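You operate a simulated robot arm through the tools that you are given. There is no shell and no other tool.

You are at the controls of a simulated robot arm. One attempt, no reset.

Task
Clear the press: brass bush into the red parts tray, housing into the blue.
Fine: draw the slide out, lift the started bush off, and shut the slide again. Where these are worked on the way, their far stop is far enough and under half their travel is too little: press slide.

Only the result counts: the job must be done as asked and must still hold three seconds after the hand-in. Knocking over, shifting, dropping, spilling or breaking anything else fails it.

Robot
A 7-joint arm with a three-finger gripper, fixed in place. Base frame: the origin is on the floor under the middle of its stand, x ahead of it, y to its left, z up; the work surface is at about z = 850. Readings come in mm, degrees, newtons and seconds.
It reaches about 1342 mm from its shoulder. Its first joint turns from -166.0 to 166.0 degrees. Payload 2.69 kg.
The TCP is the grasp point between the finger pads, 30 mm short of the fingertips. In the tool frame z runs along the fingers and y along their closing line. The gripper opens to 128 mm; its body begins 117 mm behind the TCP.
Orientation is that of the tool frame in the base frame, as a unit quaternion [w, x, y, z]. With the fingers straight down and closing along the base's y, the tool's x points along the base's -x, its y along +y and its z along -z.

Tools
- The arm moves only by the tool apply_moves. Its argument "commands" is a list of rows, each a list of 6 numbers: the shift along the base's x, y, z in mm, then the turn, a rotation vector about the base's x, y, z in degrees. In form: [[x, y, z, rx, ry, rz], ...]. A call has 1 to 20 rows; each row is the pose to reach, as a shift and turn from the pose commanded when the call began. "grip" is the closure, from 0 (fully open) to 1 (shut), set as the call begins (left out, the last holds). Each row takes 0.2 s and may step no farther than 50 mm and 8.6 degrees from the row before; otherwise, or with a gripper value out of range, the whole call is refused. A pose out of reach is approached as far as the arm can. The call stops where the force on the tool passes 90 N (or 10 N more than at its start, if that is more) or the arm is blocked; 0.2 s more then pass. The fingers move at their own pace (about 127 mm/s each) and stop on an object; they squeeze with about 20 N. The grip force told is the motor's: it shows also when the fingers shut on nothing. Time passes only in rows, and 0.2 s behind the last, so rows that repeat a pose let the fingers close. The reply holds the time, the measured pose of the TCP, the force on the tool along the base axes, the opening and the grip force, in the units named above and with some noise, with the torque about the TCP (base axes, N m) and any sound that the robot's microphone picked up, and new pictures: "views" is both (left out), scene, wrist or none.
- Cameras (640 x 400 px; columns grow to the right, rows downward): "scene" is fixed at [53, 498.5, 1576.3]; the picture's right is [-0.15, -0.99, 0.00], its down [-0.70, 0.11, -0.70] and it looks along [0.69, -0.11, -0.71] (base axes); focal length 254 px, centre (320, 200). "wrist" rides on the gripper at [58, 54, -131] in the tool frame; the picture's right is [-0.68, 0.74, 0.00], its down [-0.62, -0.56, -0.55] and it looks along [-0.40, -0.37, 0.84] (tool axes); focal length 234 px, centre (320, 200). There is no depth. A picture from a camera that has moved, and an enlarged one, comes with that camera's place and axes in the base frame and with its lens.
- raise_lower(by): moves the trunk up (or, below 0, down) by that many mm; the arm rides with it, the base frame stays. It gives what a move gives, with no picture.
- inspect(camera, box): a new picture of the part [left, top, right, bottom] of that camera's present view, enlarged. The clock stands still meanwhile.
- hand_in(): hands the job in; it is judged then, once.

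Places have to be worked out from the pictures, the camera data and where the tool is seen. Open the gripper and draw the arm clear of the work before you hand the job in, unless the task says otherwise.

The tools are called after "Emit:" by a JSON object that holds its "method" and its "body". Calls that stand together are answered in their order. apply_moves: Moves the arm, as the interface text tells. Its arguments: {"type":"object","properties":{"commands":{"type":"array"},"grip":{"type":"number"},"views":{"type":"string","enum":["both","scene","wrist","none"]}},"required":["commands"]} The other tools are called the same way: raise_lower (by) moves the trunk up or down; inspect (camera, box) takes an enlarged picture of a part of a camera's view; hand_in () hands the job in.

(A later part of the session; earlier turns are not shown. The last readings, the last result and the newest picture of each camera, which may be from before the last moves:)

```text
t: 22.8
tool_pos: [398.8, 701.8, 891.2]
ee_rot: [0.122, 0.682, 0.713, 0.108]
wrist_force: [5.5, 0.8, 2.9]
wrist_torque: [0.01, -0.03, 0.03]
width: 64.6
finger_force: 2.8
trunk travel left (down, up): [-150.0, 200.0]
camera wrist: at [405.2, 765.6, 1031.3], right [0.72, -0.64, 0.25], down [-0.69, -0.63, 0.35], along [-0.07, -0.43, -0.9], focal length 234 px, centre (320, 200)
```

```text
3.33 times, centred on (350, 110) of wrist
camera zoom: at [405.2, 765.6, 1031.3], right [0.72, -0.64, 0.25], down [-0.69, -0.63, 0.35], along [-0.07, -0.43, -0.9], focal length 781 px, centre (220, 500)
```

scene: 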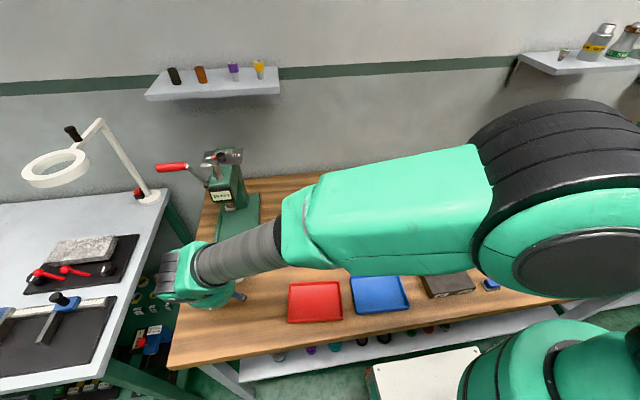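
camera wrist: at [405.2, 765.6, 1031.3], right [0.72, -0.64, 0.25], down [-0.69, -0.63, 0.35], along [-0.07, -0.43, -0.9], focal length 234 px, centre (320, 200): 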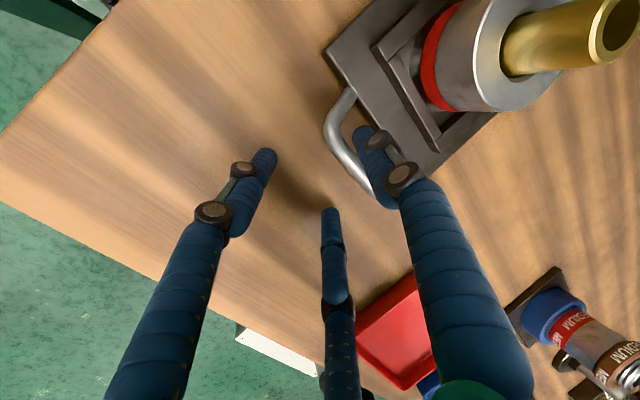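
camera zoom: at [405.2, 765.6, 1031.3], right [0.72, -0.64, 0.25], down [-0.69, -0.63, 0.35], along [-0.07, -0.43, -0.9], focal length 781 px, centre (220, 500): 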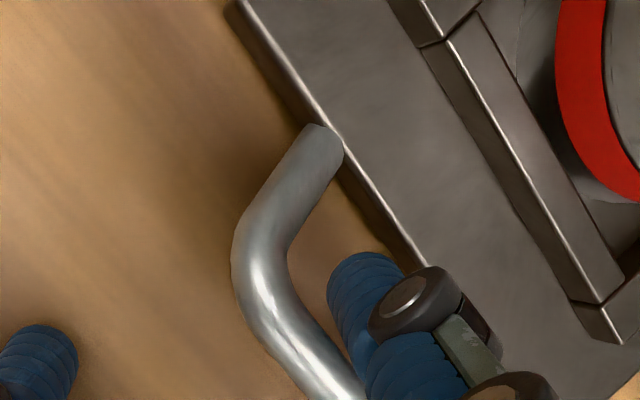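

Nearly unloaded (5 N). I ease 4 mm further so the finger floats in the gap, then lift straight up clear of the handle.

Emit:
{"method": "apply_moves", "body": {"commands": [[2, 0, 0, 0, 0, 0], [4, 0, 0, 0, 0, 0], [4, 0, 8, 0, 0, 0], [4, 0, 20, 0, 0, 0], [2, 0, 50, 0, 0, 0], [0, 0, 90, 0, 0, 0], [0, 0, 130, 0, 0, 0], [0, 0, 130, 0, 0, 0]]}}

```text
t: 24.6
tool_pos: [401.3, 699.4, 1025.1]
ee_rot: [0.122, 0.682, 0.713, 0.109]
wrist_force: [-0.1, -0.5, -0.2]
wrist_torque: [0.04, 0.03, 0.01]
width: 60.1
finger_force: 0.0
trunk travel left (down, up): [-150.0, 200.0]
camera wrist: at [406.8, 762.6, 1164.6], right [0.72, -0.64, 0.25], down [-0.69, -0.63, 0.35], along [-0.07, -0.43, -0.9], focal length 234 px, centre (320, 200)
```

scene: 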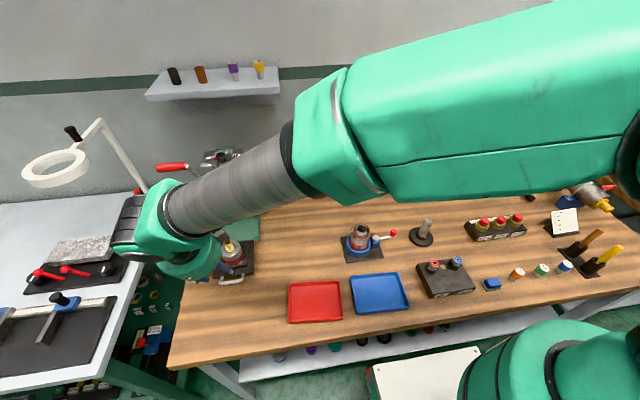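
wrist: 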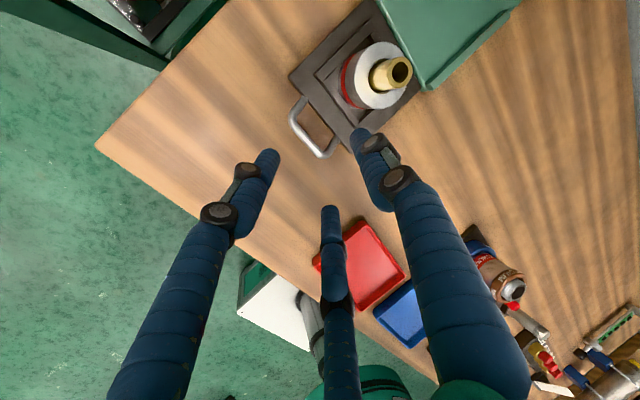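

The slide stays out with housing and bush upright. I straighten the tool to vertical and turn it back so the camera is on my side of the press.

Emit:
{"method": "apply_moves", "body": {"commands": [[8, 0, 10, 0, 6.2, 0], [16, 0, 20, 0, 12.4, 0], [24, 0, 35, 0, 18.7, 0], [24, 0, 35, 0, 18.7, 0]], "grip": 0.3, "views": "none"}}

Emit:
{"method": "apply_moves", "body": {"commands": [[5, 0, 0, 0, 0, 8.2], [10, 0, 0, 0, 0, 16.4], [15, 0, 0, 0, 0, 24.6], [20, 0, 0, 0, 0, 32.8], [20, 0, 0, 0, 0, 41], [20, 0, 0, 0, 0, 49.2], [20, 0, 0, 0, 0, 57.4], [20, 0, 0, 0, 0, 65.6], [20, 0, 0, 0, 0, 73.8], [20, 0, 0, 0, 0, 82], [20, 0, 0, 0, 0, 90], [20, 0, 0, 0, 0, 90]]}}

```text
t: 25.6
tool_pos: [424.2, 700.2, 1057.9]
ee_rot: [0.005, 0.691, 0.723, -0.004]
wrist_force: [0.4, -0.1, 0.5]
wrist_torque: [0.03, 0.06, 0.03]
width: 89.5
finger_force: 0.1
trunk travel left (down, up): [-150.0, 200.0]
```

```text
t: 28.2
tool_pos: [444.1, 703.8, 1056.9]
ee_rot: [0.006, -0.024, 1.0, 0.001]
wrist_force: [0.2, 0.2, 0.4]
wrist_torque: [0.0, -0.02, -0.03]
width: 89.7
finger_force: 0.0
trunk travel left (down, up): [-150.0, 200.0]
camera wrist: at [380.8, 753.9, 1187.6], right [0.64, 0.77, 0.01], down [0.64, -0.54, 0.56], along [0.43, -0.35, -0.83], focal length 234 px, centre (320, 200)
```

scene: 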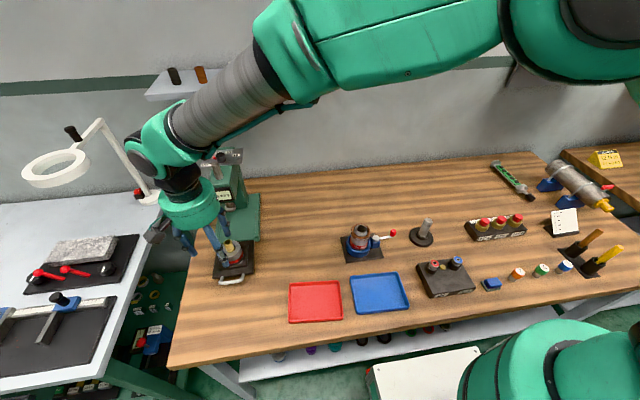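
wrist: 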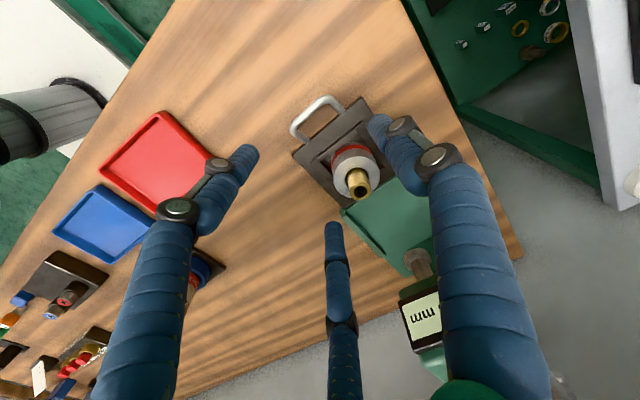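

Tool is vertical again. I enlarge the wrist and scene views to locate the bush and housing, and the two trays.

Emit:
{"method": "inspect", "body": {"camera": "wrist", "box": [280, 80, 440, 220]}}

Emit:
{"method": "inspect", "body": {"camera": "scene", "box": [190, 220, 290, 300]}}

Emit:
{"method": "inspect", "body": {"camera": "scene", "box": [270, 260, 430, 340]}}

```text
2.86 times, centred on (360, 150) of wrist
camera zoom: at [380.8, 753.9, 1187.6], right [0.64, 0.77, 0.01], down [0.64, -0.54, 0.56], along [0.43, -0.35, -0.83], focal length 669 px, centre (206, 343)
```

zoom: 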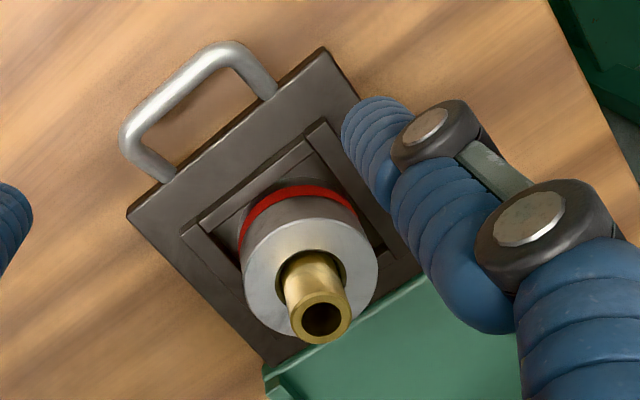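

```text
5.00 times, centred on (240, 260) of scene
camera zoom: at [53.0, 498.5, 1576.3], right [-0.15, -0.99, 0.0], down [-0.7, 0.11, -0.7], along [0.69, -0.11, -0.71], focal length 1270 px, centre (720, -100)
```

zoom: 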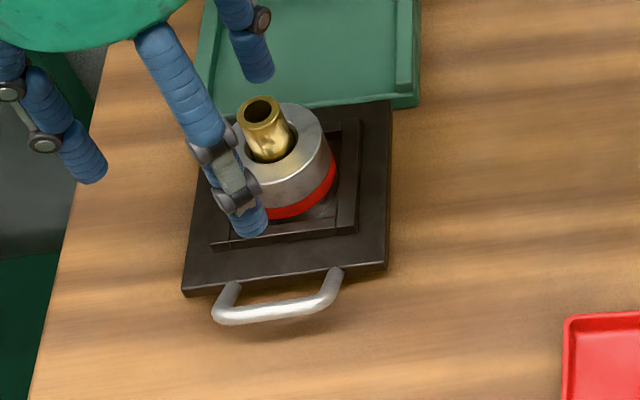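

```text
4.00 times, centred on (350, 300) of scene
camera zoom: at [53.0, 498.5, 1576.3], right [-0.15, -0.99, 0.0], down [-0.7, 0.11, -0.7], along [0.69, -0.11, -0.71], focal length 1016 px, centre (200, -200)
```

zoom: 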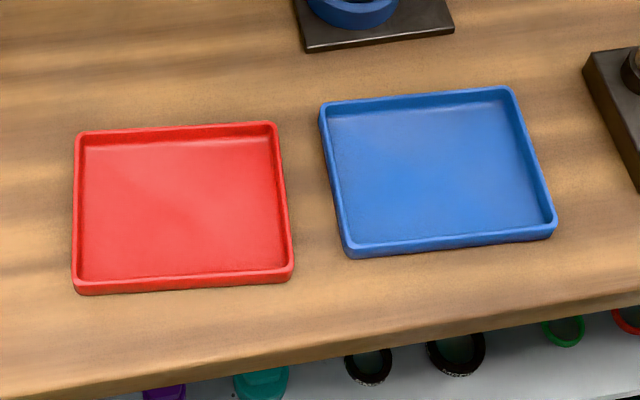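

The bush top is at about (520, 701, 955) by the wrist camera. I level out the small residual tilt and move above it, still about 70 mm clear, to check the centring between the fingers.

Emit:
{"method": "apply_moves", "body": {"commands": [[25, -1, 0, 0, 0.7, -2.7], [50, -2, 0, 0, 0.7, -2.7], [70, -3, 0, 0, 0.7, -2.7], [78, -3, 0, 0, 0.7, -2.7], [78, -3, 0, 0, 0.7, -2.7]], "grip": 0.45}}

Emit:
{"method": "inspect", "body": {"camera": "wrist", "box": [230, 80, 430, 240]}}

Emit:
{"method": "inspect", "body": {"camera": "scene", "box": [150, 140, 310, 300]}}

```text
t: 29.4
tool_pos: [521.7, 699.4, 1056.6]
ee_rot: [0.0, 0.001, 1.0, 0.001]
wrist_force: [0.5, 0.8, 0.2]
wrist_torque: [0.0, 0.02, -0.01]
width: 70.3
finger_force: 0.1
trunk travel left (down, up): [-150.0, 200.0]
camera wrist: at [463.5, 754.3, 1188.3], right [0.68, 0.74, 0.0], down [0.62, -0.57, 0.55], along [0.4, -0.37, -0.84], focal length 234 px, centre (320, 200)
```

scene: 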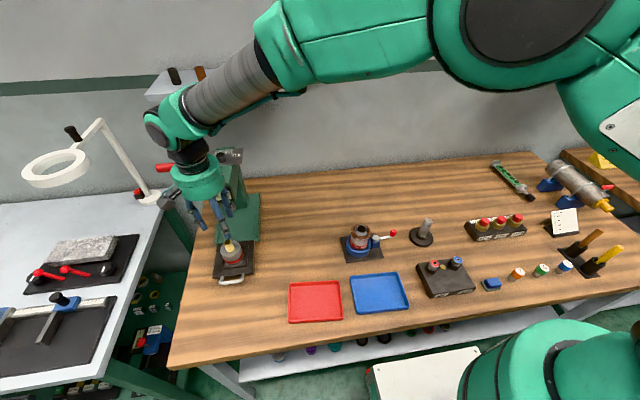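
wrist: 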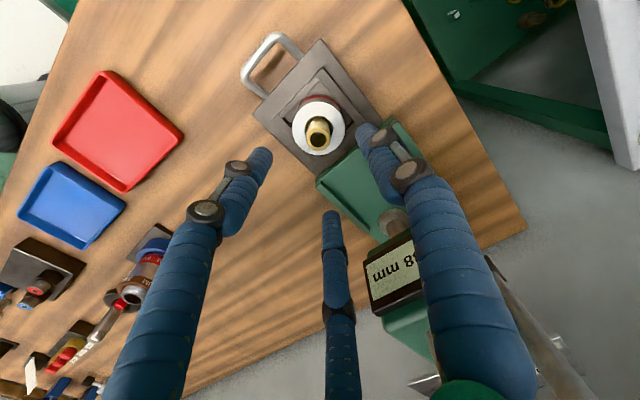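

```text
2.50 times, centred on (330, 160) of wrist
camera zoom: at [463.5, 754.3, 1188.3], right [0.68, 0.74, 0.0], down [0.62, -0.57, 0.55], along [0.4, -0.37, -0.84], focal length 585 px, centre (295, 300)
```

zoom: 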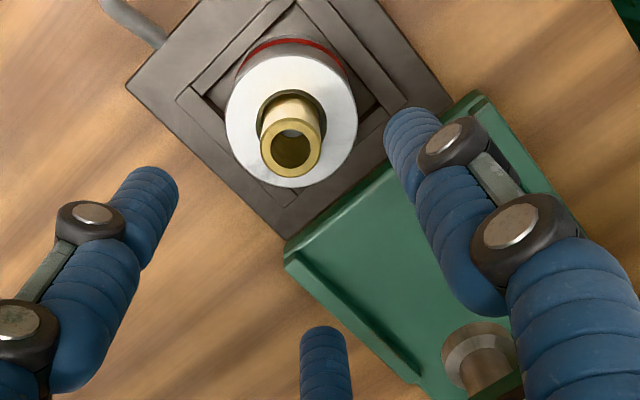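

```text
2.50 times, centred on (230, 220) of scene
camera zoom: at [53.0, 498.5, 1576.3], right [-0.15, -0.99, 0.0], down [-0.7, 0.11, -0.7], along [0.69, -0.11, -0.71], focal length 635 px, centre (545, 150)
```

zoom: 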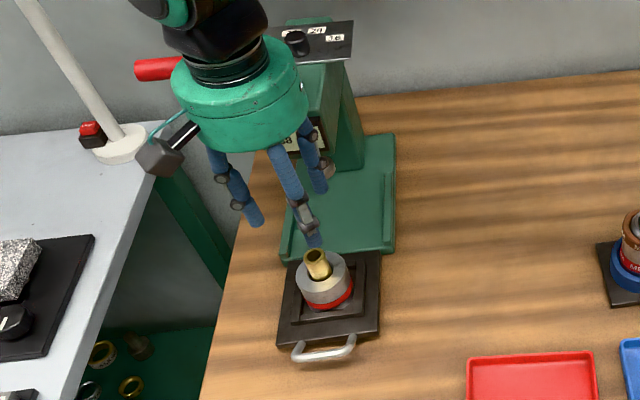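

Triangulating gives the bush axis at (519, 700), bush top z≈957, housing top z≈916, bush Ø≈25, housing Ø≈62. I descend with open fingers so the tips stop about 7 mm above the housing.

Emit:
{"method": "apply_moves", "body": {"commands": [[-2, 0, -20, 0, 0, 0], [-2, 0, -40, 0, 0, 0], [-2, 0, -60, 0, 0, 0], [-2, 0, -80, 0, 0, 0], [-2, 0, -93, 0, 0, 0], [-2, 0, -103, 0, 0, 0], [-2, 0, -103, 0, 0, 0]]}}

Emit:
{"method": "inspect", "body": {"camera": "wrist", "box": [220, 80, 440, 240]}}

Emit:
{"method": "inspect", "body": {"camera": "scene", "box": [180, 190, 290, 300]}}

```text
t: 31.0
tool_pos: [520.8, 702.0, 953.7]
ee_rot: [0.0, 0.001, 1.0, 0.001]
wrist_force: [-0.4, 0.3, 0.0]
wrist_torque: [-0.02, -0.01, -0.02]
width: 70.4
finger_force: 0.0
trunk travel left (down, up): [-150.0, 200.0]
camera wrist: at [462.1, 755.2, 1084.5], right [0.68, 0.74, 0.0], down [0.61, -0.57, 0.55], along [0.4, -0.37, -0.84], focal length 234 px, centre (320, 200)
```

scene: 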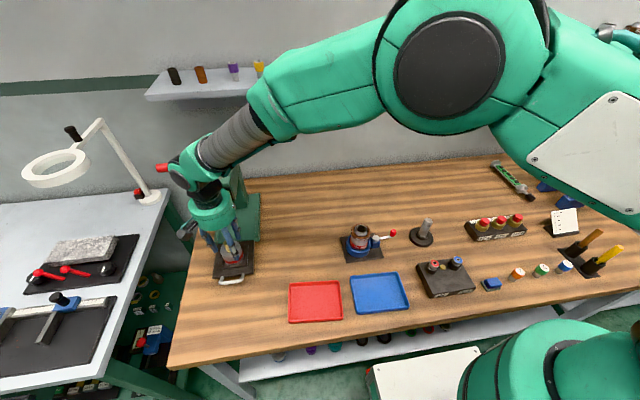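
wrist: 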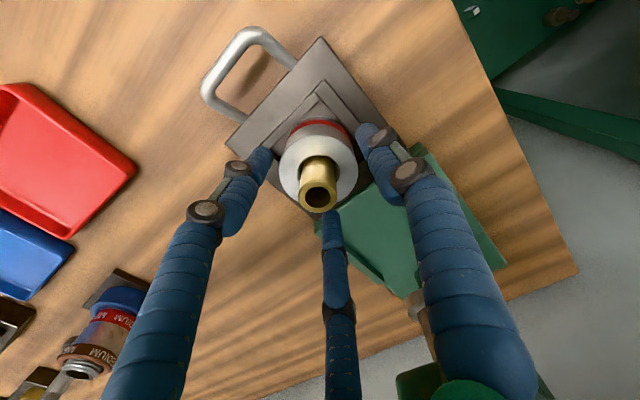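

```text
2.50 times, centred on (330, 160) of wrist
camera zoom: at [462.1, 755.2, 1084.5], right [0.68, 0.74, 0.0], down [0.61, -0.57, 0.55], along [0.4, -0.37, -0.84], focal length 585 px, centre (295, 300)
```

zoom: 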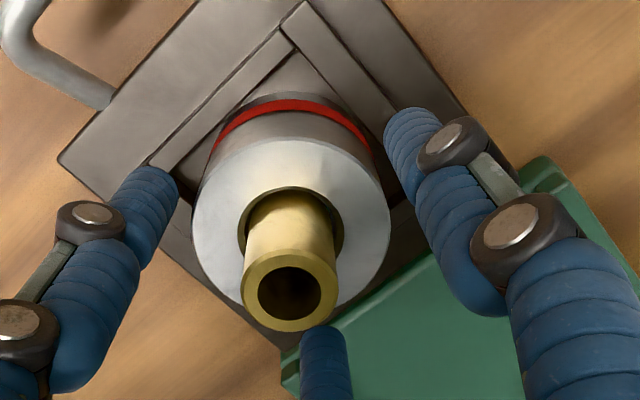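

```text
3.64 times, centred on (235, 245) of scene
camera zoom: at [53.0, 498.5, 1576.3], right [-0.15, -0.99, 0.0], down [-0.7, 0.11, -0.7], along [0.69, -0.11, -0.71], focal length 924 px, centre (629, 36)
```

zoom: 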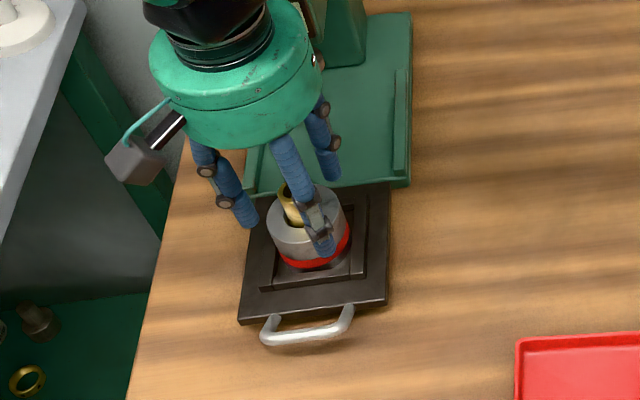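

The bush is centred between the fingers (within about 2 mm) and the tips are above the housing top. I close on the bush.

Emit:
{"method": "apply_moves", "body": {"commands": [[0, 0, 0, 0, 0, 0], [0, 0, 0, 0, 0, 0], [0, 0, 0, 0, 0, 0], [0, 0, 0, 0, 0, 0]], "grip": 1}}

Emit:
{"method": "inspect", "body": {"camera": "wrist", "box": [220, 80, 440, 240]}}

```text
t: 32.0
tool_pos: [520.6, 700.6, 952.2]
ee_rot: [-0.001, 0.001, 1.0, 0.001]
wrist_force: [-0.8, 1.2, 0.6]
wrist_torque: [-0.01, -0.02, -0.03]
width: 58.6
finger_force: 19.9
trunk travel left (down, up): [-150.0, 200.0]
camera wrist: at [461.9, 755.0, 1084.7], right [0.68, 0.74, 0.0], down [0.61, -0.57, 0.55], along [0.4, -0.37, -0.84], focal length 234 px, centre (320, 200)
```

scene: 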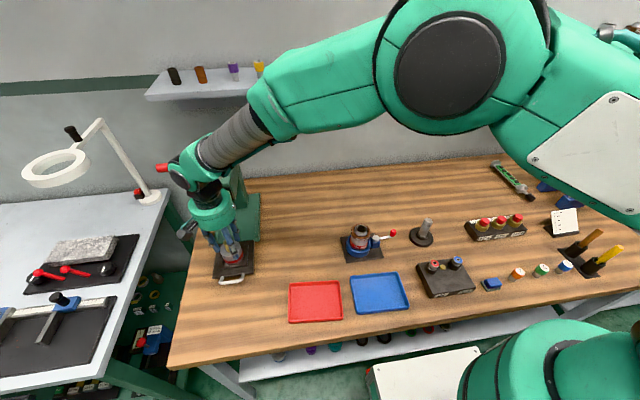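
wrist: 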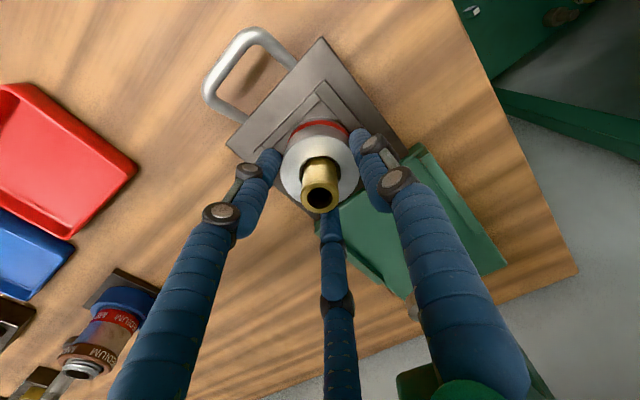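

```text
2.50 times, centred on (330, 160) of wrist
camera zoom: at [461.9, 755.0, 1084.7], right [0.68, 0.74, 0.0], down [0.61, -0.57, 0.55], along [0.4, -0.37, -0.84], focal length 585 px, centre (295, 300)
```

zoom: 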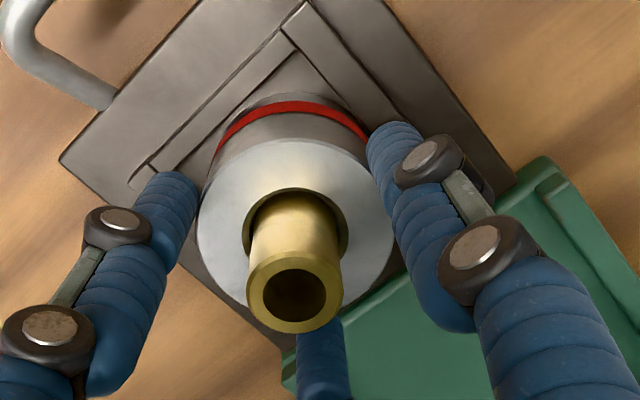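

The fingers stopped at 58.6 mm: they met the housing, so its top is higher (about z 929) than I estimated. I reopen, rise 14 mm and close again on the bush alone.

Emit:
{"method": "apply_moves", "body": {"commands": [[0, 0, 0, 0, 0, 0], [0, 0, 0, 0, 0, 0], [0, 0, 7, 0, 0, 0], [0, 0, 14, 0, 0, 0], [0, 0, 14, 0, 0, 0]], "grip": 0.42, "views": "none"}}

Emit:
{"method": "inspect", "body": {"camera": "wrist", "box": [220, 80, 440, 240]}}

```text
t: 33.2
tool_pos: [521.1, 699.1, 967.7]
ee_rot: [-0.001, 0.002, 1.0, 0.002]
wrist_force: [-0.3, 1.0, 0.1]
wrist_torque: [0.02, -0.01, 0.0]
width: 74.6
finger_force: 0.0
trunk travel left (down, up): [-150.0, 200.0]
```

```text
2.50 times, centred on (330, 160) of wrist
camera zoom: at [462.3, 754.1, 1098.5], right [0.68, 0.74, 0.0], down [0.61, -0.57, 0.55], along [0.4, -0.37, -0.84], focal length 585 px, centre (295, 300)
```

zoom: 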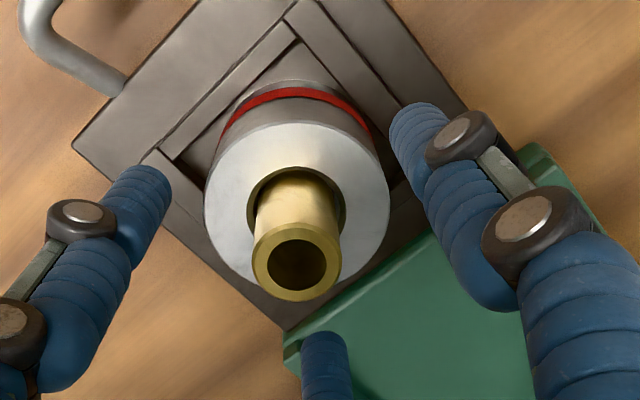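

The bush now looks centred within about 1 mm and the tips are above the housing rim. I close again.

Emit:
{"method": "apply_moves", "body": {"commands": [[0, 0, 0, 0, 0, 0], [0, 0, 0, 0, 0, 0], [0, 0, 0, 0, 0, 0], [0, 0, 0, 0, 0, 0], [0, 0, 0, 0, 0, 0]], "grip": 1, "views": "none"}}

Emit:
{"method": "inspect", "body": {"camera": "wrist", "box": [220, 80, 440, 240]}}

```text
t: 34.4
tool_pos: [520.8, 700.9, 966.9]
ee_rot: [0.0, 0.001, 1.0, 0.001]
wrist_force: [0.8, -0.9, -1.4]
wrist_torque: [-0.03, -0.02, -0.02]
width: 23.3
finger_force: 19.7
trunk travel left (down, up): [-150.0, 200.0]
```

```text
2.50 times, centred on (330, 160) of wrist
camera zoom: at [462.4, 754.1, 1098.2], right [0.68, 0.74, 0.0], down [0.62, -0.57, 0.55], along [0.4, -0.37, -0.84], focal length 585 px, centre (295, 300)
```

zoom: 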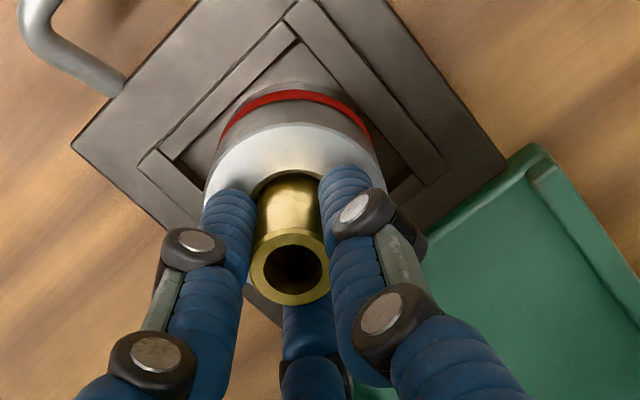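

The bush is held at 23.3 mm with 20 N. I lift slowly and straight up, checking that the housing stays in its nest.

Emit:
{"method": "apply_moves", "body": {"commands": [[0, 0, 2, 0, 0, 0], [0, 0, 4, 0, 0, 0], [0, 0, 7, 0, 0, 0], [0, 0, 10, 0, 0, 0], [0, 0, 10, 0, 0, 0]], "views": "none"}}

Emit:
{"method": "inspect", "body": {"camera": "wrist", "box": [220, 80, 440, 240]}}

Emit:
{"method": "inspect", "body": {"camera": "scene", "box": [180, 190, 290, 300]}}

```text
t: 35.6
tool_pos: [519.8, 698.6, 977.9]
ee_rot: [0.0, 0.001, 1.0, 0.0]
wrist_force: [0.0, -0.6, -0.9]
wrist_torque: [0.01, 0.01, -0.03]
width: 23.5
finger_force: 20.2
trunk travel left (down, up): [-150.0, 200.0]
```

```text
2.50 times, centred on (330, 160) of wrist
camera zoom: at [461.6, 753.6, 1108.7], right [0.68, 0.74, 0.0], down [0.61, -0.57, 0.55], along [0.4, -0.37, -0.84], focal length 585 px, centre (295, 300)
```

zoom: 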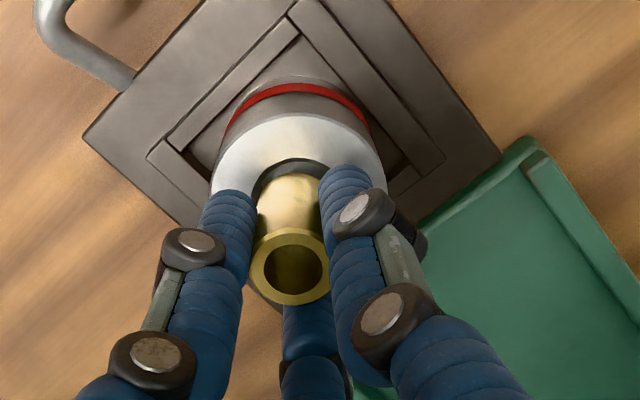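

```text
3.64 times, centred on (235, 245) of scene
camera zoom: at [53.0, 498.5, 1576.3], right [-0.15, -0.99, 0.0], down [-0.7, 0.11, -0.7], along [0.69, -0.11, -0.71], focal length 924 px, centre (629, 36)
```

zoom: 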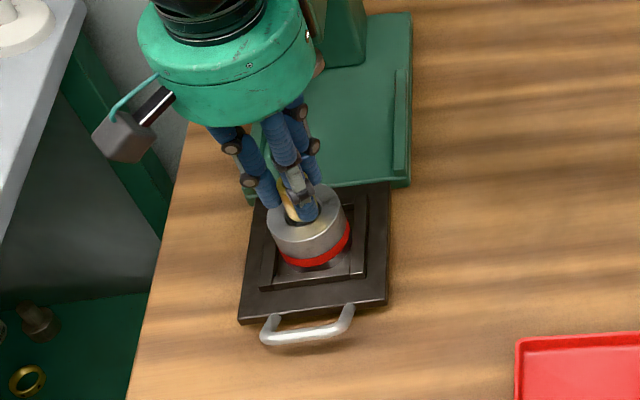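

The bush is coming out of the bore and the housing stays put. I lift on until it is well clear.

Emit:
{"method": "apply_moves", "body": {"commands": [[0, 0, 6, 0, 0, 0], [0, 0, 12, 0, 0, 0], [0, 0, 20, 0, 0, 0], [0, 0, 30, 0, 0, 0], [0, 0, 45, 0, 0, 0], [0, 0, 65, 0, 0, 0], [0, 0, 85, 0, 0, 0], [0, 0, 85, 0, 0, 0]]}}

Emit:
{"method": "inspect", "body": {"camera": "wrist", "box": [220, 80, 440, 240]}}

Emit:
{"method": "inspect", "body": {"camera": "scene", "box": [160, 150, 310, 300]}}

```text
t: 37.4
tool_pos: [519.6, 699.9, 1061.4]
ee_rot: [0.0, 0.001, 1.0, 0.0]
wrist_force: [0.1, -0.9, -0.4]
wrist_torque: [0.02, -0.01, 0.03]
width: 23.4
finger_force: 20.5
trunk travel left (down, up): [-150.0, 200.0]
camera wrist: at [460.4, 753.9, 1192.8], right [0.68, 0.74, 0.0], down [0.61, -0.57, 0.55], along [0.4, -0.37, -0.84], focal length 234 px, centre (320, 200)
```

scene: 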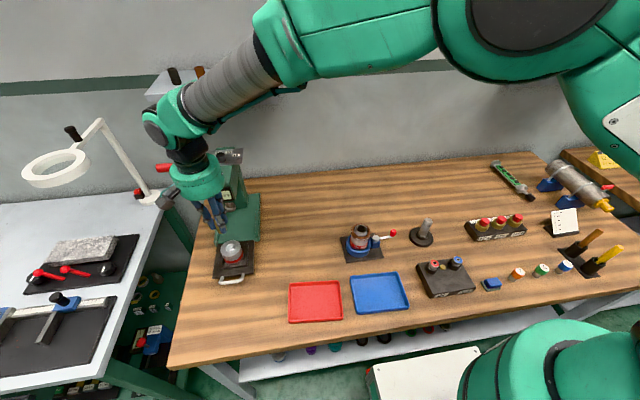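
wrist: 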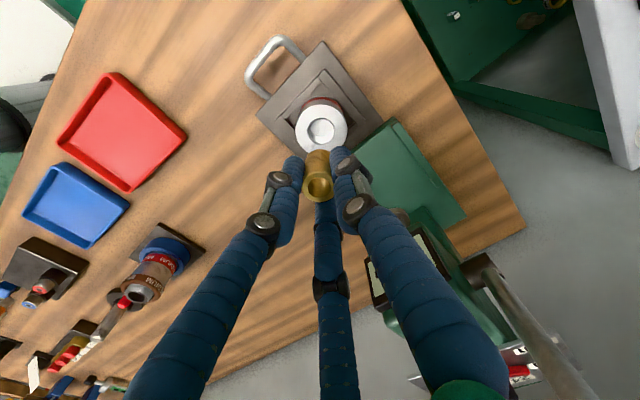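

```text
2.50 times, centred on (330, 160) of wrist
camera zoom: at [460.4, 753.9, 1192.8], right [0.68, 0.74, 0.0], down [0.61, -0.57, 0.55], along [0.4, -0.37, -0.84], focal length 585 px, centre (295, 300)
```

zoom: 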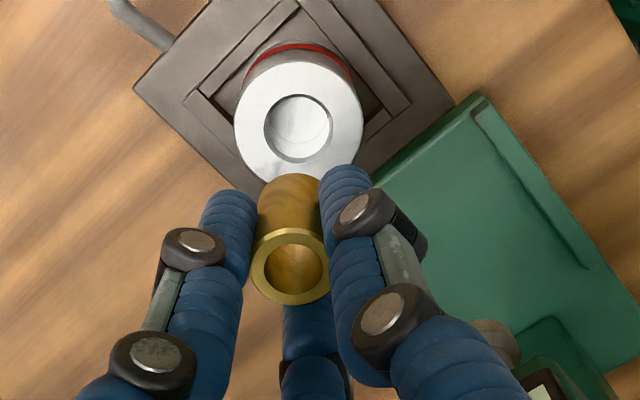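

```text
2.67 times, centred on (235, 225) of scene
camera zoom: at [53.0, 498.5, 1576.3], right [-0.15, -0.99, 0.0], down [-0.7, 0.11, -0.7], along [0.69, -0.11, -0.71], focal length 678 px, centre (547, 133)
```

zoom: 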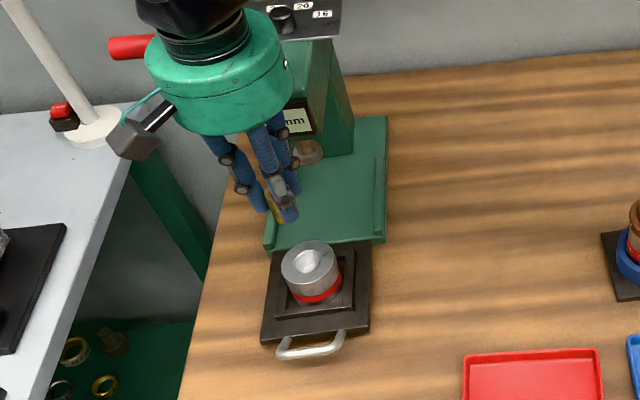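

The bush is free (its bottom about 41 mm below the TCP). I carry it across at this height to above the red tray, around (350, 470), and look again before lowering.

Emit:
{"method": "apply_moves", "body": {"commands": [[-10, -15, 0, 0, 0, 0], [-28, -40, 0, 0, 0, 0], [-50, -70, 0, 0, 0, 0], [-72, -100, 0, 0, 0, 0], [-94, -130, 0, 0, 0, 0], [-116, -160, 0, 0, 0, 0], [-138, -190, 0, 0, 0, 0], [-155, -215, 0, 0, 0, 0], [-168, -230, 0, 0, 0, 0], [-168, -230, 0, 0, 0, 0]]}}

Emit:
{"method": "inspect", "body": {"camera": "wrist", "box": [160, 0, 480, 200]}}

```text
t: 39.6
tool_pos: [352.6, 470.8, 1063.2]
ee_rot: [0.0, 0.001, 1.0, 0.001]
wrist_force: [-0.4, -0.5, -0.2]
wrist_torque: [0.02, -0.03, 0.02]
width: 23.3
finger_force: 19.5
trunk travel left (down, up): [-150.0, 200.0]
camera wrist: at [293.7, 524.8, 1195.1], right [0.68, 0.74, 0.0], down [0.61, -0.57, 0.55], along [0.4, -0.37, -0.84], focal length 234 px, centre (320, 200)
```

scene: 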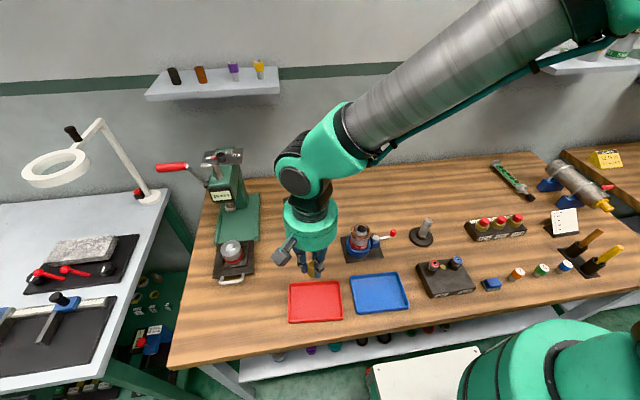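
wrist: 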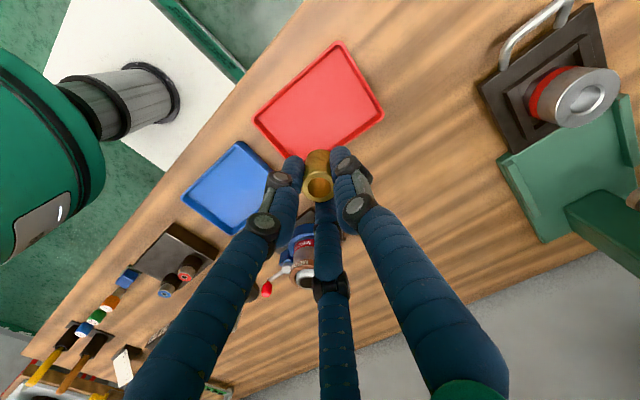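

```text
2.00 times, centred on (320, 100) of wrist
camera zoom: at [293.7, 524.8, 1195.1], right [0.68, 0.74, 0.0], down [0.61, -0.57, 0.55], along [0.4, -0.37, -0.84], focal length 468 px, centre (320, 400)
```

zoom: 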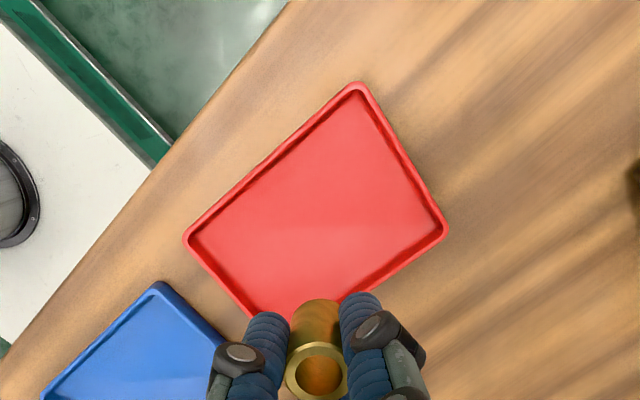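

The wrist view puts the red tray's corners at about (302, 542), (405, 538), (291, 399), (395, 396), centre (348, 469): I am right above it. I lower to about 20 mm above the expected landing.

Emit:
{"method": "apply_moves", "body": {"commands": [[-2, 0, -25, 0, 0, 0], [-4, 0, -55, 0, 0, 0], [-4, 0, -85, 0, 0, 0], [-4, 0, -110, 0, 0, 0], [-4, 0, -130, 0, 0, 0], [-4, 0, -145, 0, 0, 0], [-4, 0, -145, 0, 0, 0]]}}

Emit:
{"method": "inspect", "body": {"camera": "wrist", "box": [220, 40, 440, 220]}}

Emit:
{"method": "inspect", "body": {"camera": "scene", "box": [260, 220, 420, 330]}}

```text
t: 41.2
tool_pos: [349.8, 469.0, 918.2]
ee_rot: [0.0, 0.001, 1.0, 0.001]
wrist_force: [0.0, 0.3, -1.7]
wrist_torque: [-0.01, -0.01, -0.04]
width: 23.3
finger_force: 19.9
trunk travel left (down, up): [-150.0, 200.0]
camera wrist: at [290.9, 523.5, 1049.2], right [0.68, 0.74, 0.0], down [0.61, -0.57, 0.55], along [0.4, -0.37, -0.84], focal length 234 px, centre (320, 200)
```

scene: 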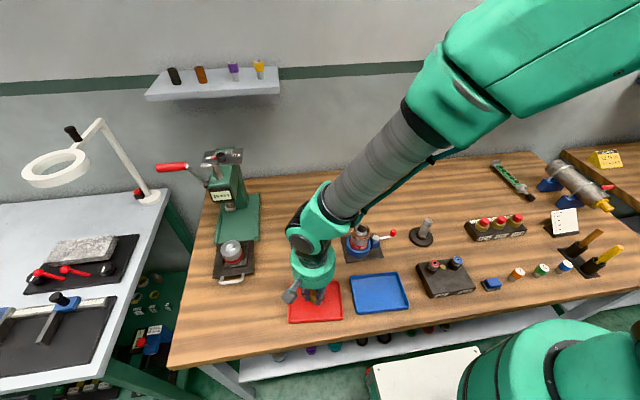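
wrist: 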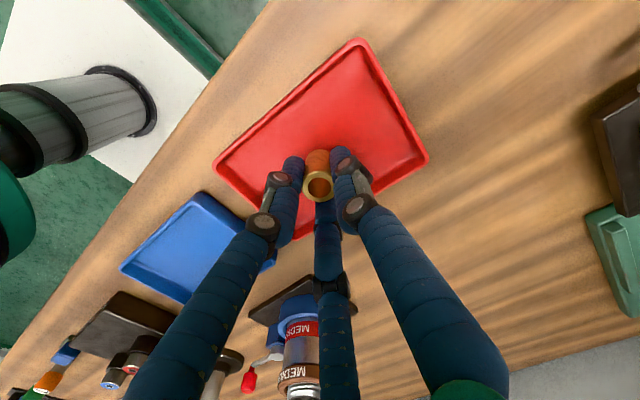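

```text
2.22 times, centred on (330, 130) of wrist
camera zoom: at [290.9, 523.5, 1049.2], right [0.68, 0.74, 0.0], down [0.61, -0.57, 0.55], along [0.4, -0.37, -0.84], focal length 520 px, centre (298, 356)
```

zoom: 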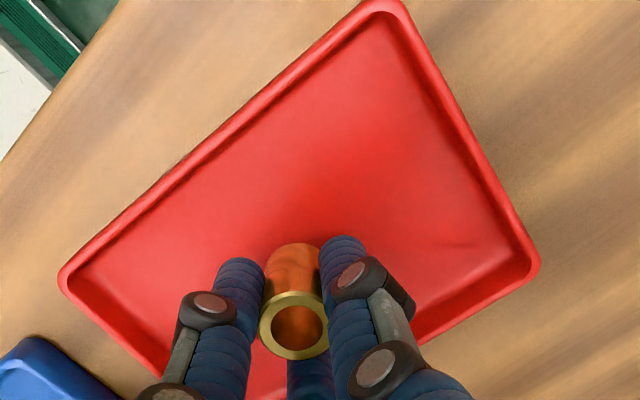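

```text
3.64 times, centred on (340, 275) of scene
camera zoom: at [53.0, 498.5, 1576.3], right [-0.15, -0.99, 0.0], down [-0.7, 0.11, -0.7], along [0.69, -0.11, -0.71], focal length 924 px, centre (247, -73)
```

zoom: 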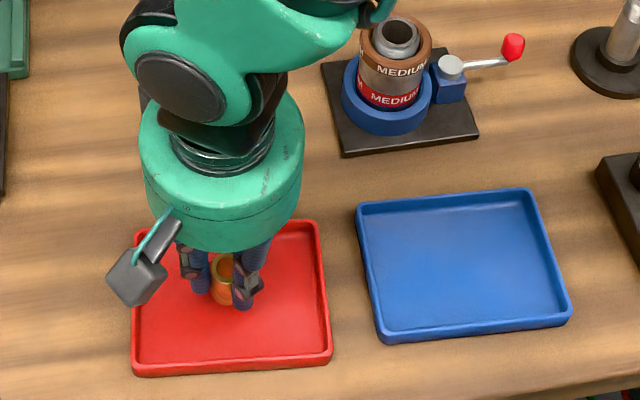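

Well inside the tray. I lower in small steps and watch for contact.

Emit:
{"method": "apply_moves", "body": {"commands": [[0, 0, -4, 0, 0, 0], [0, 0, -8, 0, 0, 0], [0, 0, -12, 0, 0, 0], [0, 0, -15, 0, 0, 0], [0, 0, -17, 0, 0, 0], [0, 0, -17, 0, 0, 0]], "views": "none"}}

Emit:
{"method": "inspect", "body": {"camera": "wrist", "box": [220, 40, 440, 220]}}

```text
t: 42.6
tool_pos: [347.9, 469.1, 901.4]
ee_rot: [-0.001, 0.0, 1.0, 0.0]
wrist_force: [-0.5, 0.9, -0.1]
wrist_torque: [0.02, 0.0, 0.0]
width: 23.4
finger_force: 20.0
trunk travel left (down, up): [-150.0, 200.0]
```

```text
2.22 times, centred on (330, 130) of wrist
camera zoom: at [289.4, 523.8, 1032.5], right [0.68, 0.74, 0.0], down [0.61, -0.57, 0.55], along [0.4, -0.37, -0.84], focal length 520 px, centre (298, 356)
```

zoom: 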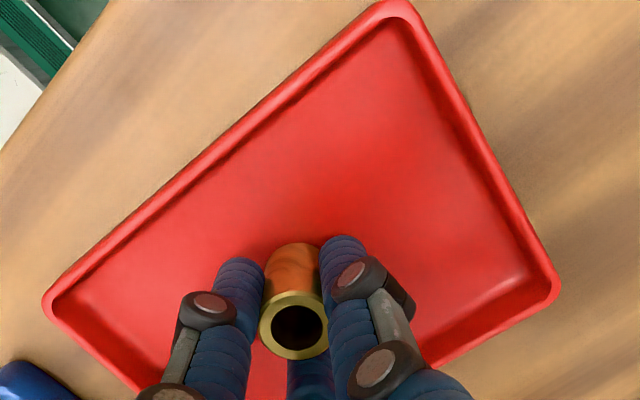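

No contact yet at TCP z 901. I go down in 2 mm steps until the force shows the bush standing on the tray floor.

Emit:
{"method": "apply_moves", "body": {"commands": [[0, 0, -2, 0, 0, 0], [0, 0, -4, 0, 0, 0], [0, 0, -6, 0, 0, 0], [0, 0, -6, 0, 0, 0]], "views": "none"}}

```text
t: 43.6
tool_pos: [348.1, 471.3, 896.2]
ee_rot: [0.001, 0.001, 1.0, 0.002]
wrist_force: [5.0, -2.4, 18.0]
wrist_torque: [-0.08, -0.13, 0.02]
width: 23.5
finger_force: 19.6
trunk travel left (down, up): [-150.0, 200.0]
```

Contact: 18 N upward, the bush stands on the tray floor. I ease up 1.5 mm, then open.

Emit:
{"method": "apply_moves", "body": {"commands": [[0, 0, 1.5, 0, 0, 0], [0, 0, 1.5, 0, 0, 0]], "views": "none"}}

Emit:
{"method": "apply_moves", "body": {"commands": [[0, 0, 0, 0, 0, 0], [0, 0, 0, 0, 0, 0], [0, 0, 0, 0, 0, 0]], "grip": 0.6}}

Emit:
{"method": "inspect", "body": {"camera": "wrist", "box": [220, 40, 440, 220]}}

```text
t: 44.2
tool_pos: [348.0, 468.3, 896.2]
ee_rot: [0.0, 0.001, 1.0, 0.0]
wrist_force: [-0.6, 1.8, 2.9]
wrist_torque: [0.11, 0.05, -0.02]
width: 23.4
finger_force: 20.2
trunk travel left (down, up): [-150.0, 200.0]
```

```text
t: 45.0
tool_pos: [347.4, 469.5, 896.3]
ee_rot: [0.0, 0.001, 1.0, 0.001]
wrist_force: [0.6, -0.4, -0.1]
wrist_torque: [-0.03, 0.03, 0.02]
width: 51.0
finger_force: 0.0
trunk travel left (down, up): [-150.0, 200.0]
camera wrist: at [288.5, 524.2, 1028.3], right [0.68, 0.74, 0.0], down [0.61, -0.57, 0.55], along [0.4, -0.37, -0.84], focal length 234 px, centre (320, 200)
```

scene: 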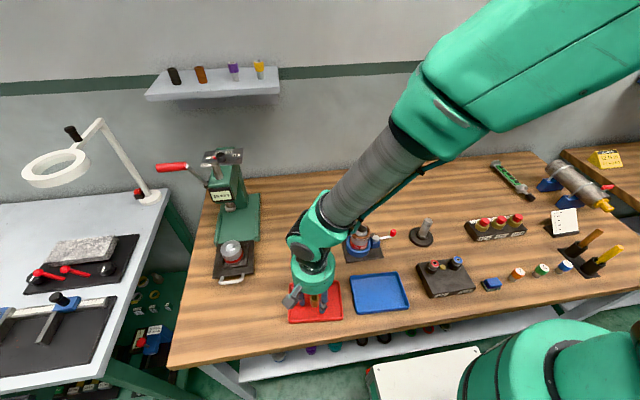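
wrist: 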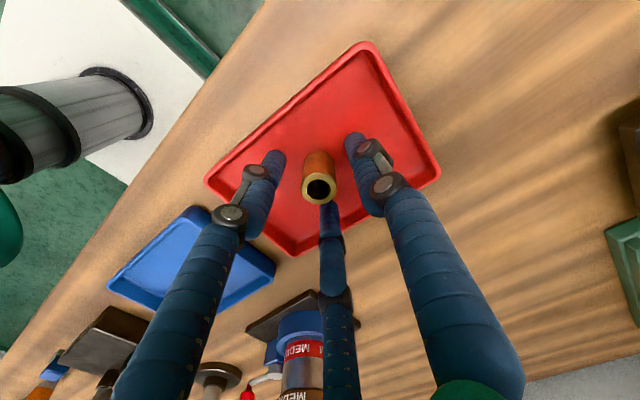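

```text
2.22 times, centred on (330, 130) of wrist
camera zoom: at [288.5, 524.2, 1028.3], right [0.68, 0.74, 0.0], down [0.61, -0.57, 0.55], along [0.4, -0.37, -0.84], focal length 520 px, centre (298, 356)
```

zoom: 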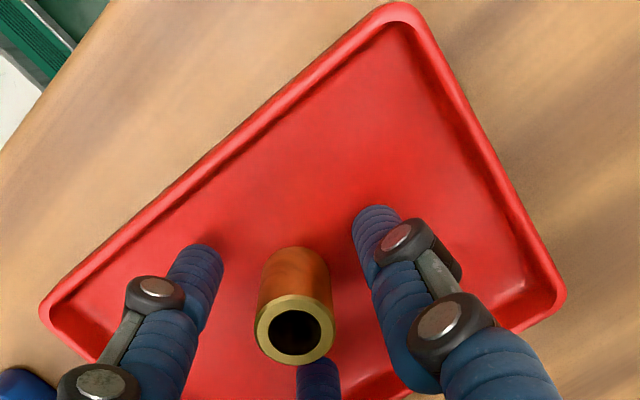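

The bush stands upright and free in the red tray. I raise straight up and return above the housing.

Emit:
{"method": "apply_moves", "body": {"commands": [[0, 0, 15, 0, 0, 0], [0, 0, 40, 0, 0, 0], [0, 0, 75, 0, 0, 0], [0, 0, 110, 0, 0, 0], [0, 0, 145, 0, 0, 0], [20, 25, 155, 0, 0, 0], [45, 60, 155, 0, 0, 0], [70, 95, 155, 0, 0, 0], [95, 130, 155, 0, 0, 0], [120, 165, 155, 0, 0, 0], [145, 200, 155, 0, 0, 0], [165, 225, 155, 0, 0, 0], [172, 231, 155, 0, 0, 0], [172, 231, 155, 0, 0, 0]], "grip": 0.25}}

Emit:
{"method": "inspect", "body": {"camera": "wrist", "box": [230, 80, 430, 240]}}

Emit:
{"method": "inspect", "body": {"camera": "scene", "box": [260, 220, 420, 330]}}

```text
t: 48.0
tool_pos: [520.9, 698.1, 1050.0]
ee_rot: [0.001, 0.001, 1.0, 0.001]
wrist_force: [0.4, -0.2, -0.5]
wrist_torque: [0.0, 0.0, -0.05]
width: 95.8
finger_force: 0.1
trunk travel left (down, up): [-150.0, 200.0]
camera wrist: at [462.0, 752.8, 1181.3], right [0.68, 0.74, 0.0], down [0.61, -0.57, 0.55], along [0.4, -0.37, -0.84], focal length 234 px, centre (320, 200)
```

scene: 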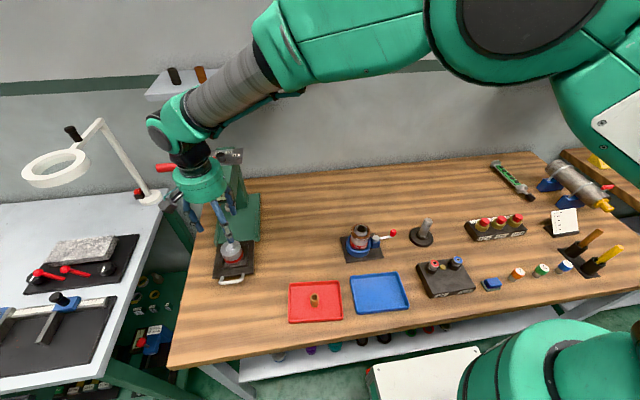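
wrist: 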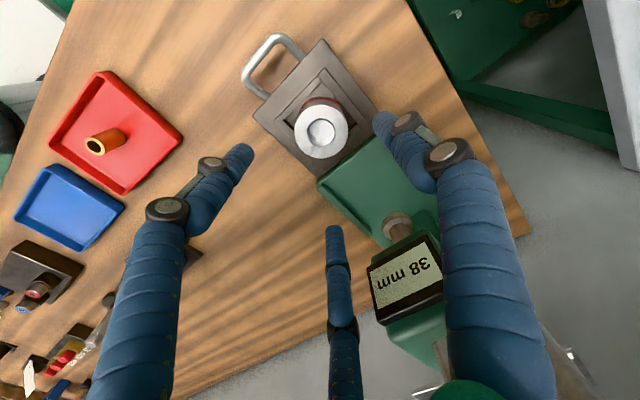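

```text
2.50 times, centred on (330, 160) of wrist
camera zoom: at [462.0, 752.8, 1181.3], right [0.68, 0.74, 0.0], down [0.61, -0.57, 0.55], along [0.4, -0.37, -0.84], focal length 585 px, centre (295, 300)
```

zoom: 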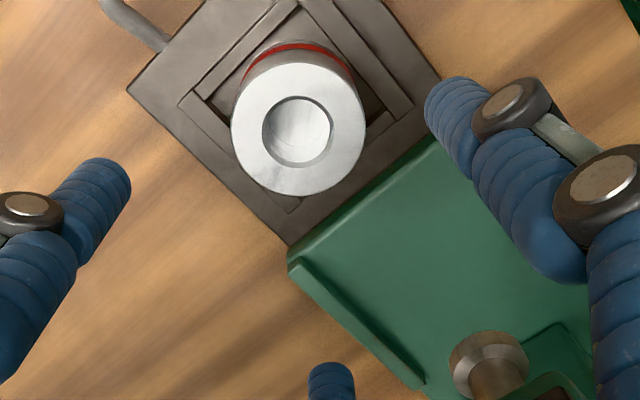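

```text
3.64 times, centred on (340, 275) of scene
camera zoom: at [53.0, 498.5, 1576.3], right [-0.15, -0.99, 0.0], down [-0.7, 0.11, -0.7], along [0.69, -0.11, -0.71], focal length 924 px, centre (247, -73)
```

zoom: 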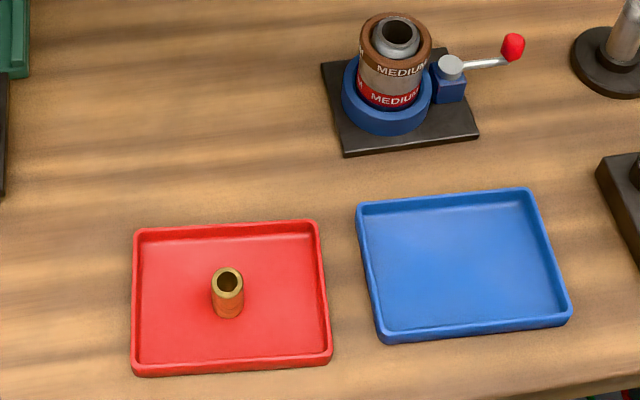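

Bush is upright in the red tray, and the housing's axis reads about (519, 701). I descend around the housing with wide-open fingers, tips to about z 906, above the nest frame.

Emit:
{"method": "apply_moves", "body": {"commands": [[0, 1, -25, 0, 0, 0], [0, 1, -50, 0, 0, 0], [0, 1, -75, 0, 0, 0], [0, 1, -95, 0, 0, 0], [0, 1, -108, 0, 0, 0], [0, 1, -114, 0, 0, 0], [0, 1, -114, 0, 0, 0]]}}

Emit:
{"method": "inspect", "body": {"camera": "wrist", "box": [220, 60, 460, 240]}}

Emit:
{"method": "inspect", "body": {"camera": "scene", "box": [180, 190, 290, 300]}}

```text
t: 49.6
tool_pos: [520.1, 699.4, 937.5]
ee_rot: [0.001, 0.0, 1.0, 0.001]
wrist_force: [0.0, -0.2, -0.2]
wrist_torque: [0.01, -0.02, -0.02]
width: 96.0
finger_force: 0.1
trunk travel left (down, up): [-150.0, 200.0]
camera wrist: at [460.9, 754.4, 1068.3], right [0.68, 0.74, 0.0], down [0.61, -0.57, 0.55], along [0.4, -0.37, -0.84], focal length 234 px, centre (320, 200)
```

scene: 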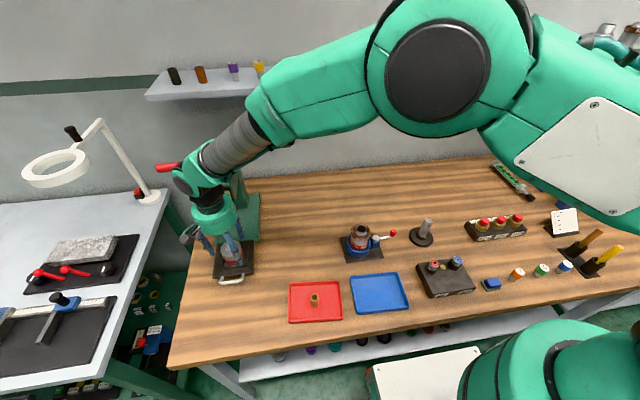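
wrist: 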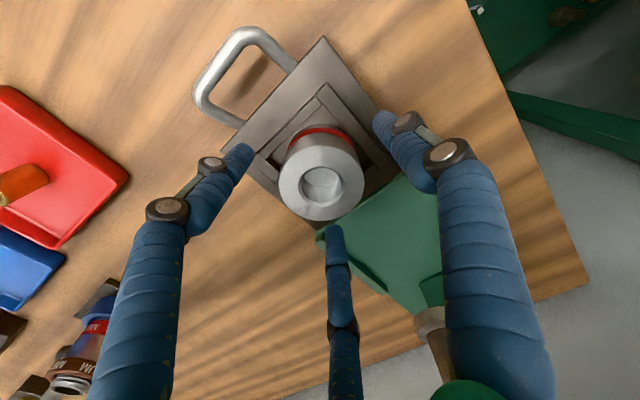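

```text
2.22 times, centred on (340, 150) of wrist
camera zoom: at [460.9, 754.4, 1068.3], right [0.68, 0.74, 0.0], down [0.61, -0.57, 0.55], along [0.4, -0.37, -0.84], focal length 520 px, centre (276, 311)
```

zoom: 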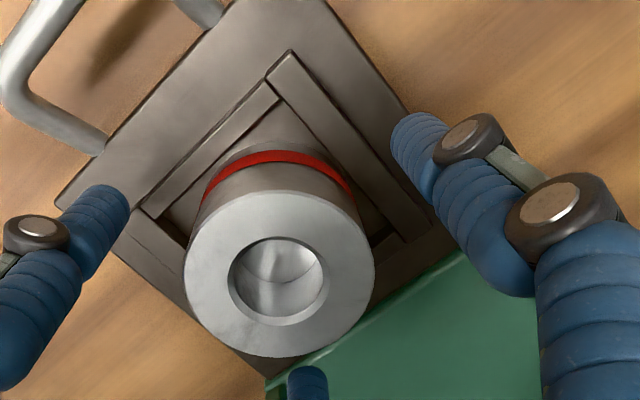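

```text
3.64 times, centred on (235, 245) of scene
camera zoom: at [53.0, 498.5, 1576.3], right [-0.15, -0.99, 0.0], down [-0.7, 0.11, -0.7], along [0.69, -0.11, -0.71], focal length 924 px, centre (629, 36)
```

zoom: 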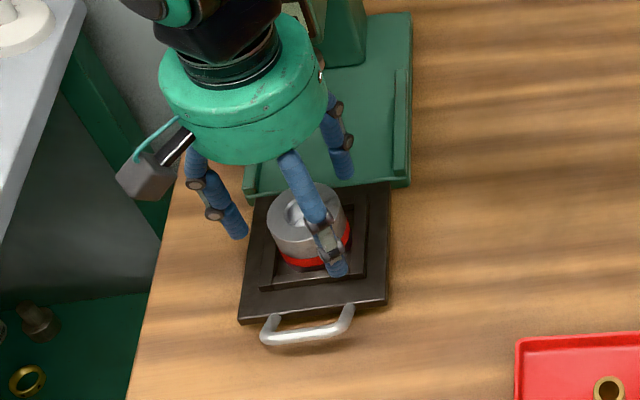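

The housing is centred within a couple of mm, tips clear of the nest frame. I close on it.

Emit:
{"method": "apply_moves", "body": {"commands": [[0, 0, 0, 0, 0, 0], [0, 0, 0, 0, 0, 0], [0, 0, 0, 0, 0, 0], [0, 0, 0, 0, 0, 0], [0, 0, 0, 0, 0, 0]], "grip": 1, "views": "none"}}

Emit:
{"method": "inspect", "body": {"camera": "wrist", "box": [220, 60, 460, 240]}}

```text
t: 50.8
tool_pos: [520.2, 700.6, 937.5]
ee_rot: [0.0, 0.001, 1.0, 0.0]
wrist_force: [0.9, 0.8, 0.8]
wrist_torque: [0.05, -0.05, 0.0]
width: 58.6
finger_force: 20.6
trunk travel left (down, up): [-150.0, 200.0]
```

```text
2.22 times, centred on (340, 150) of wrist
camera zoom: at [460.9, 754.5, 1068.4], right [0.68, 0.74, 0.0], down [0.61, -0.57, 0.55], along [0.4, -0.37, -0.84], focal length 520 px, centre (276, 311)
```

zoom: 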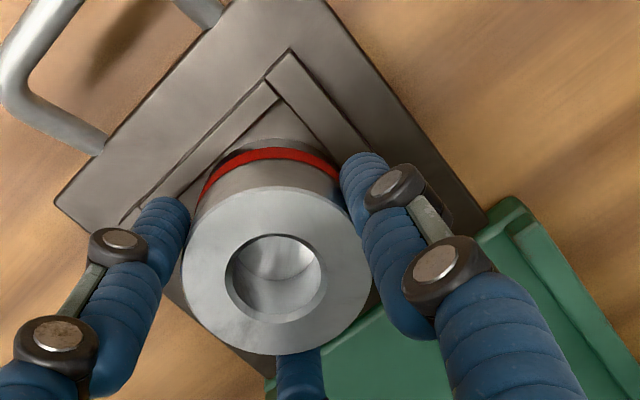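

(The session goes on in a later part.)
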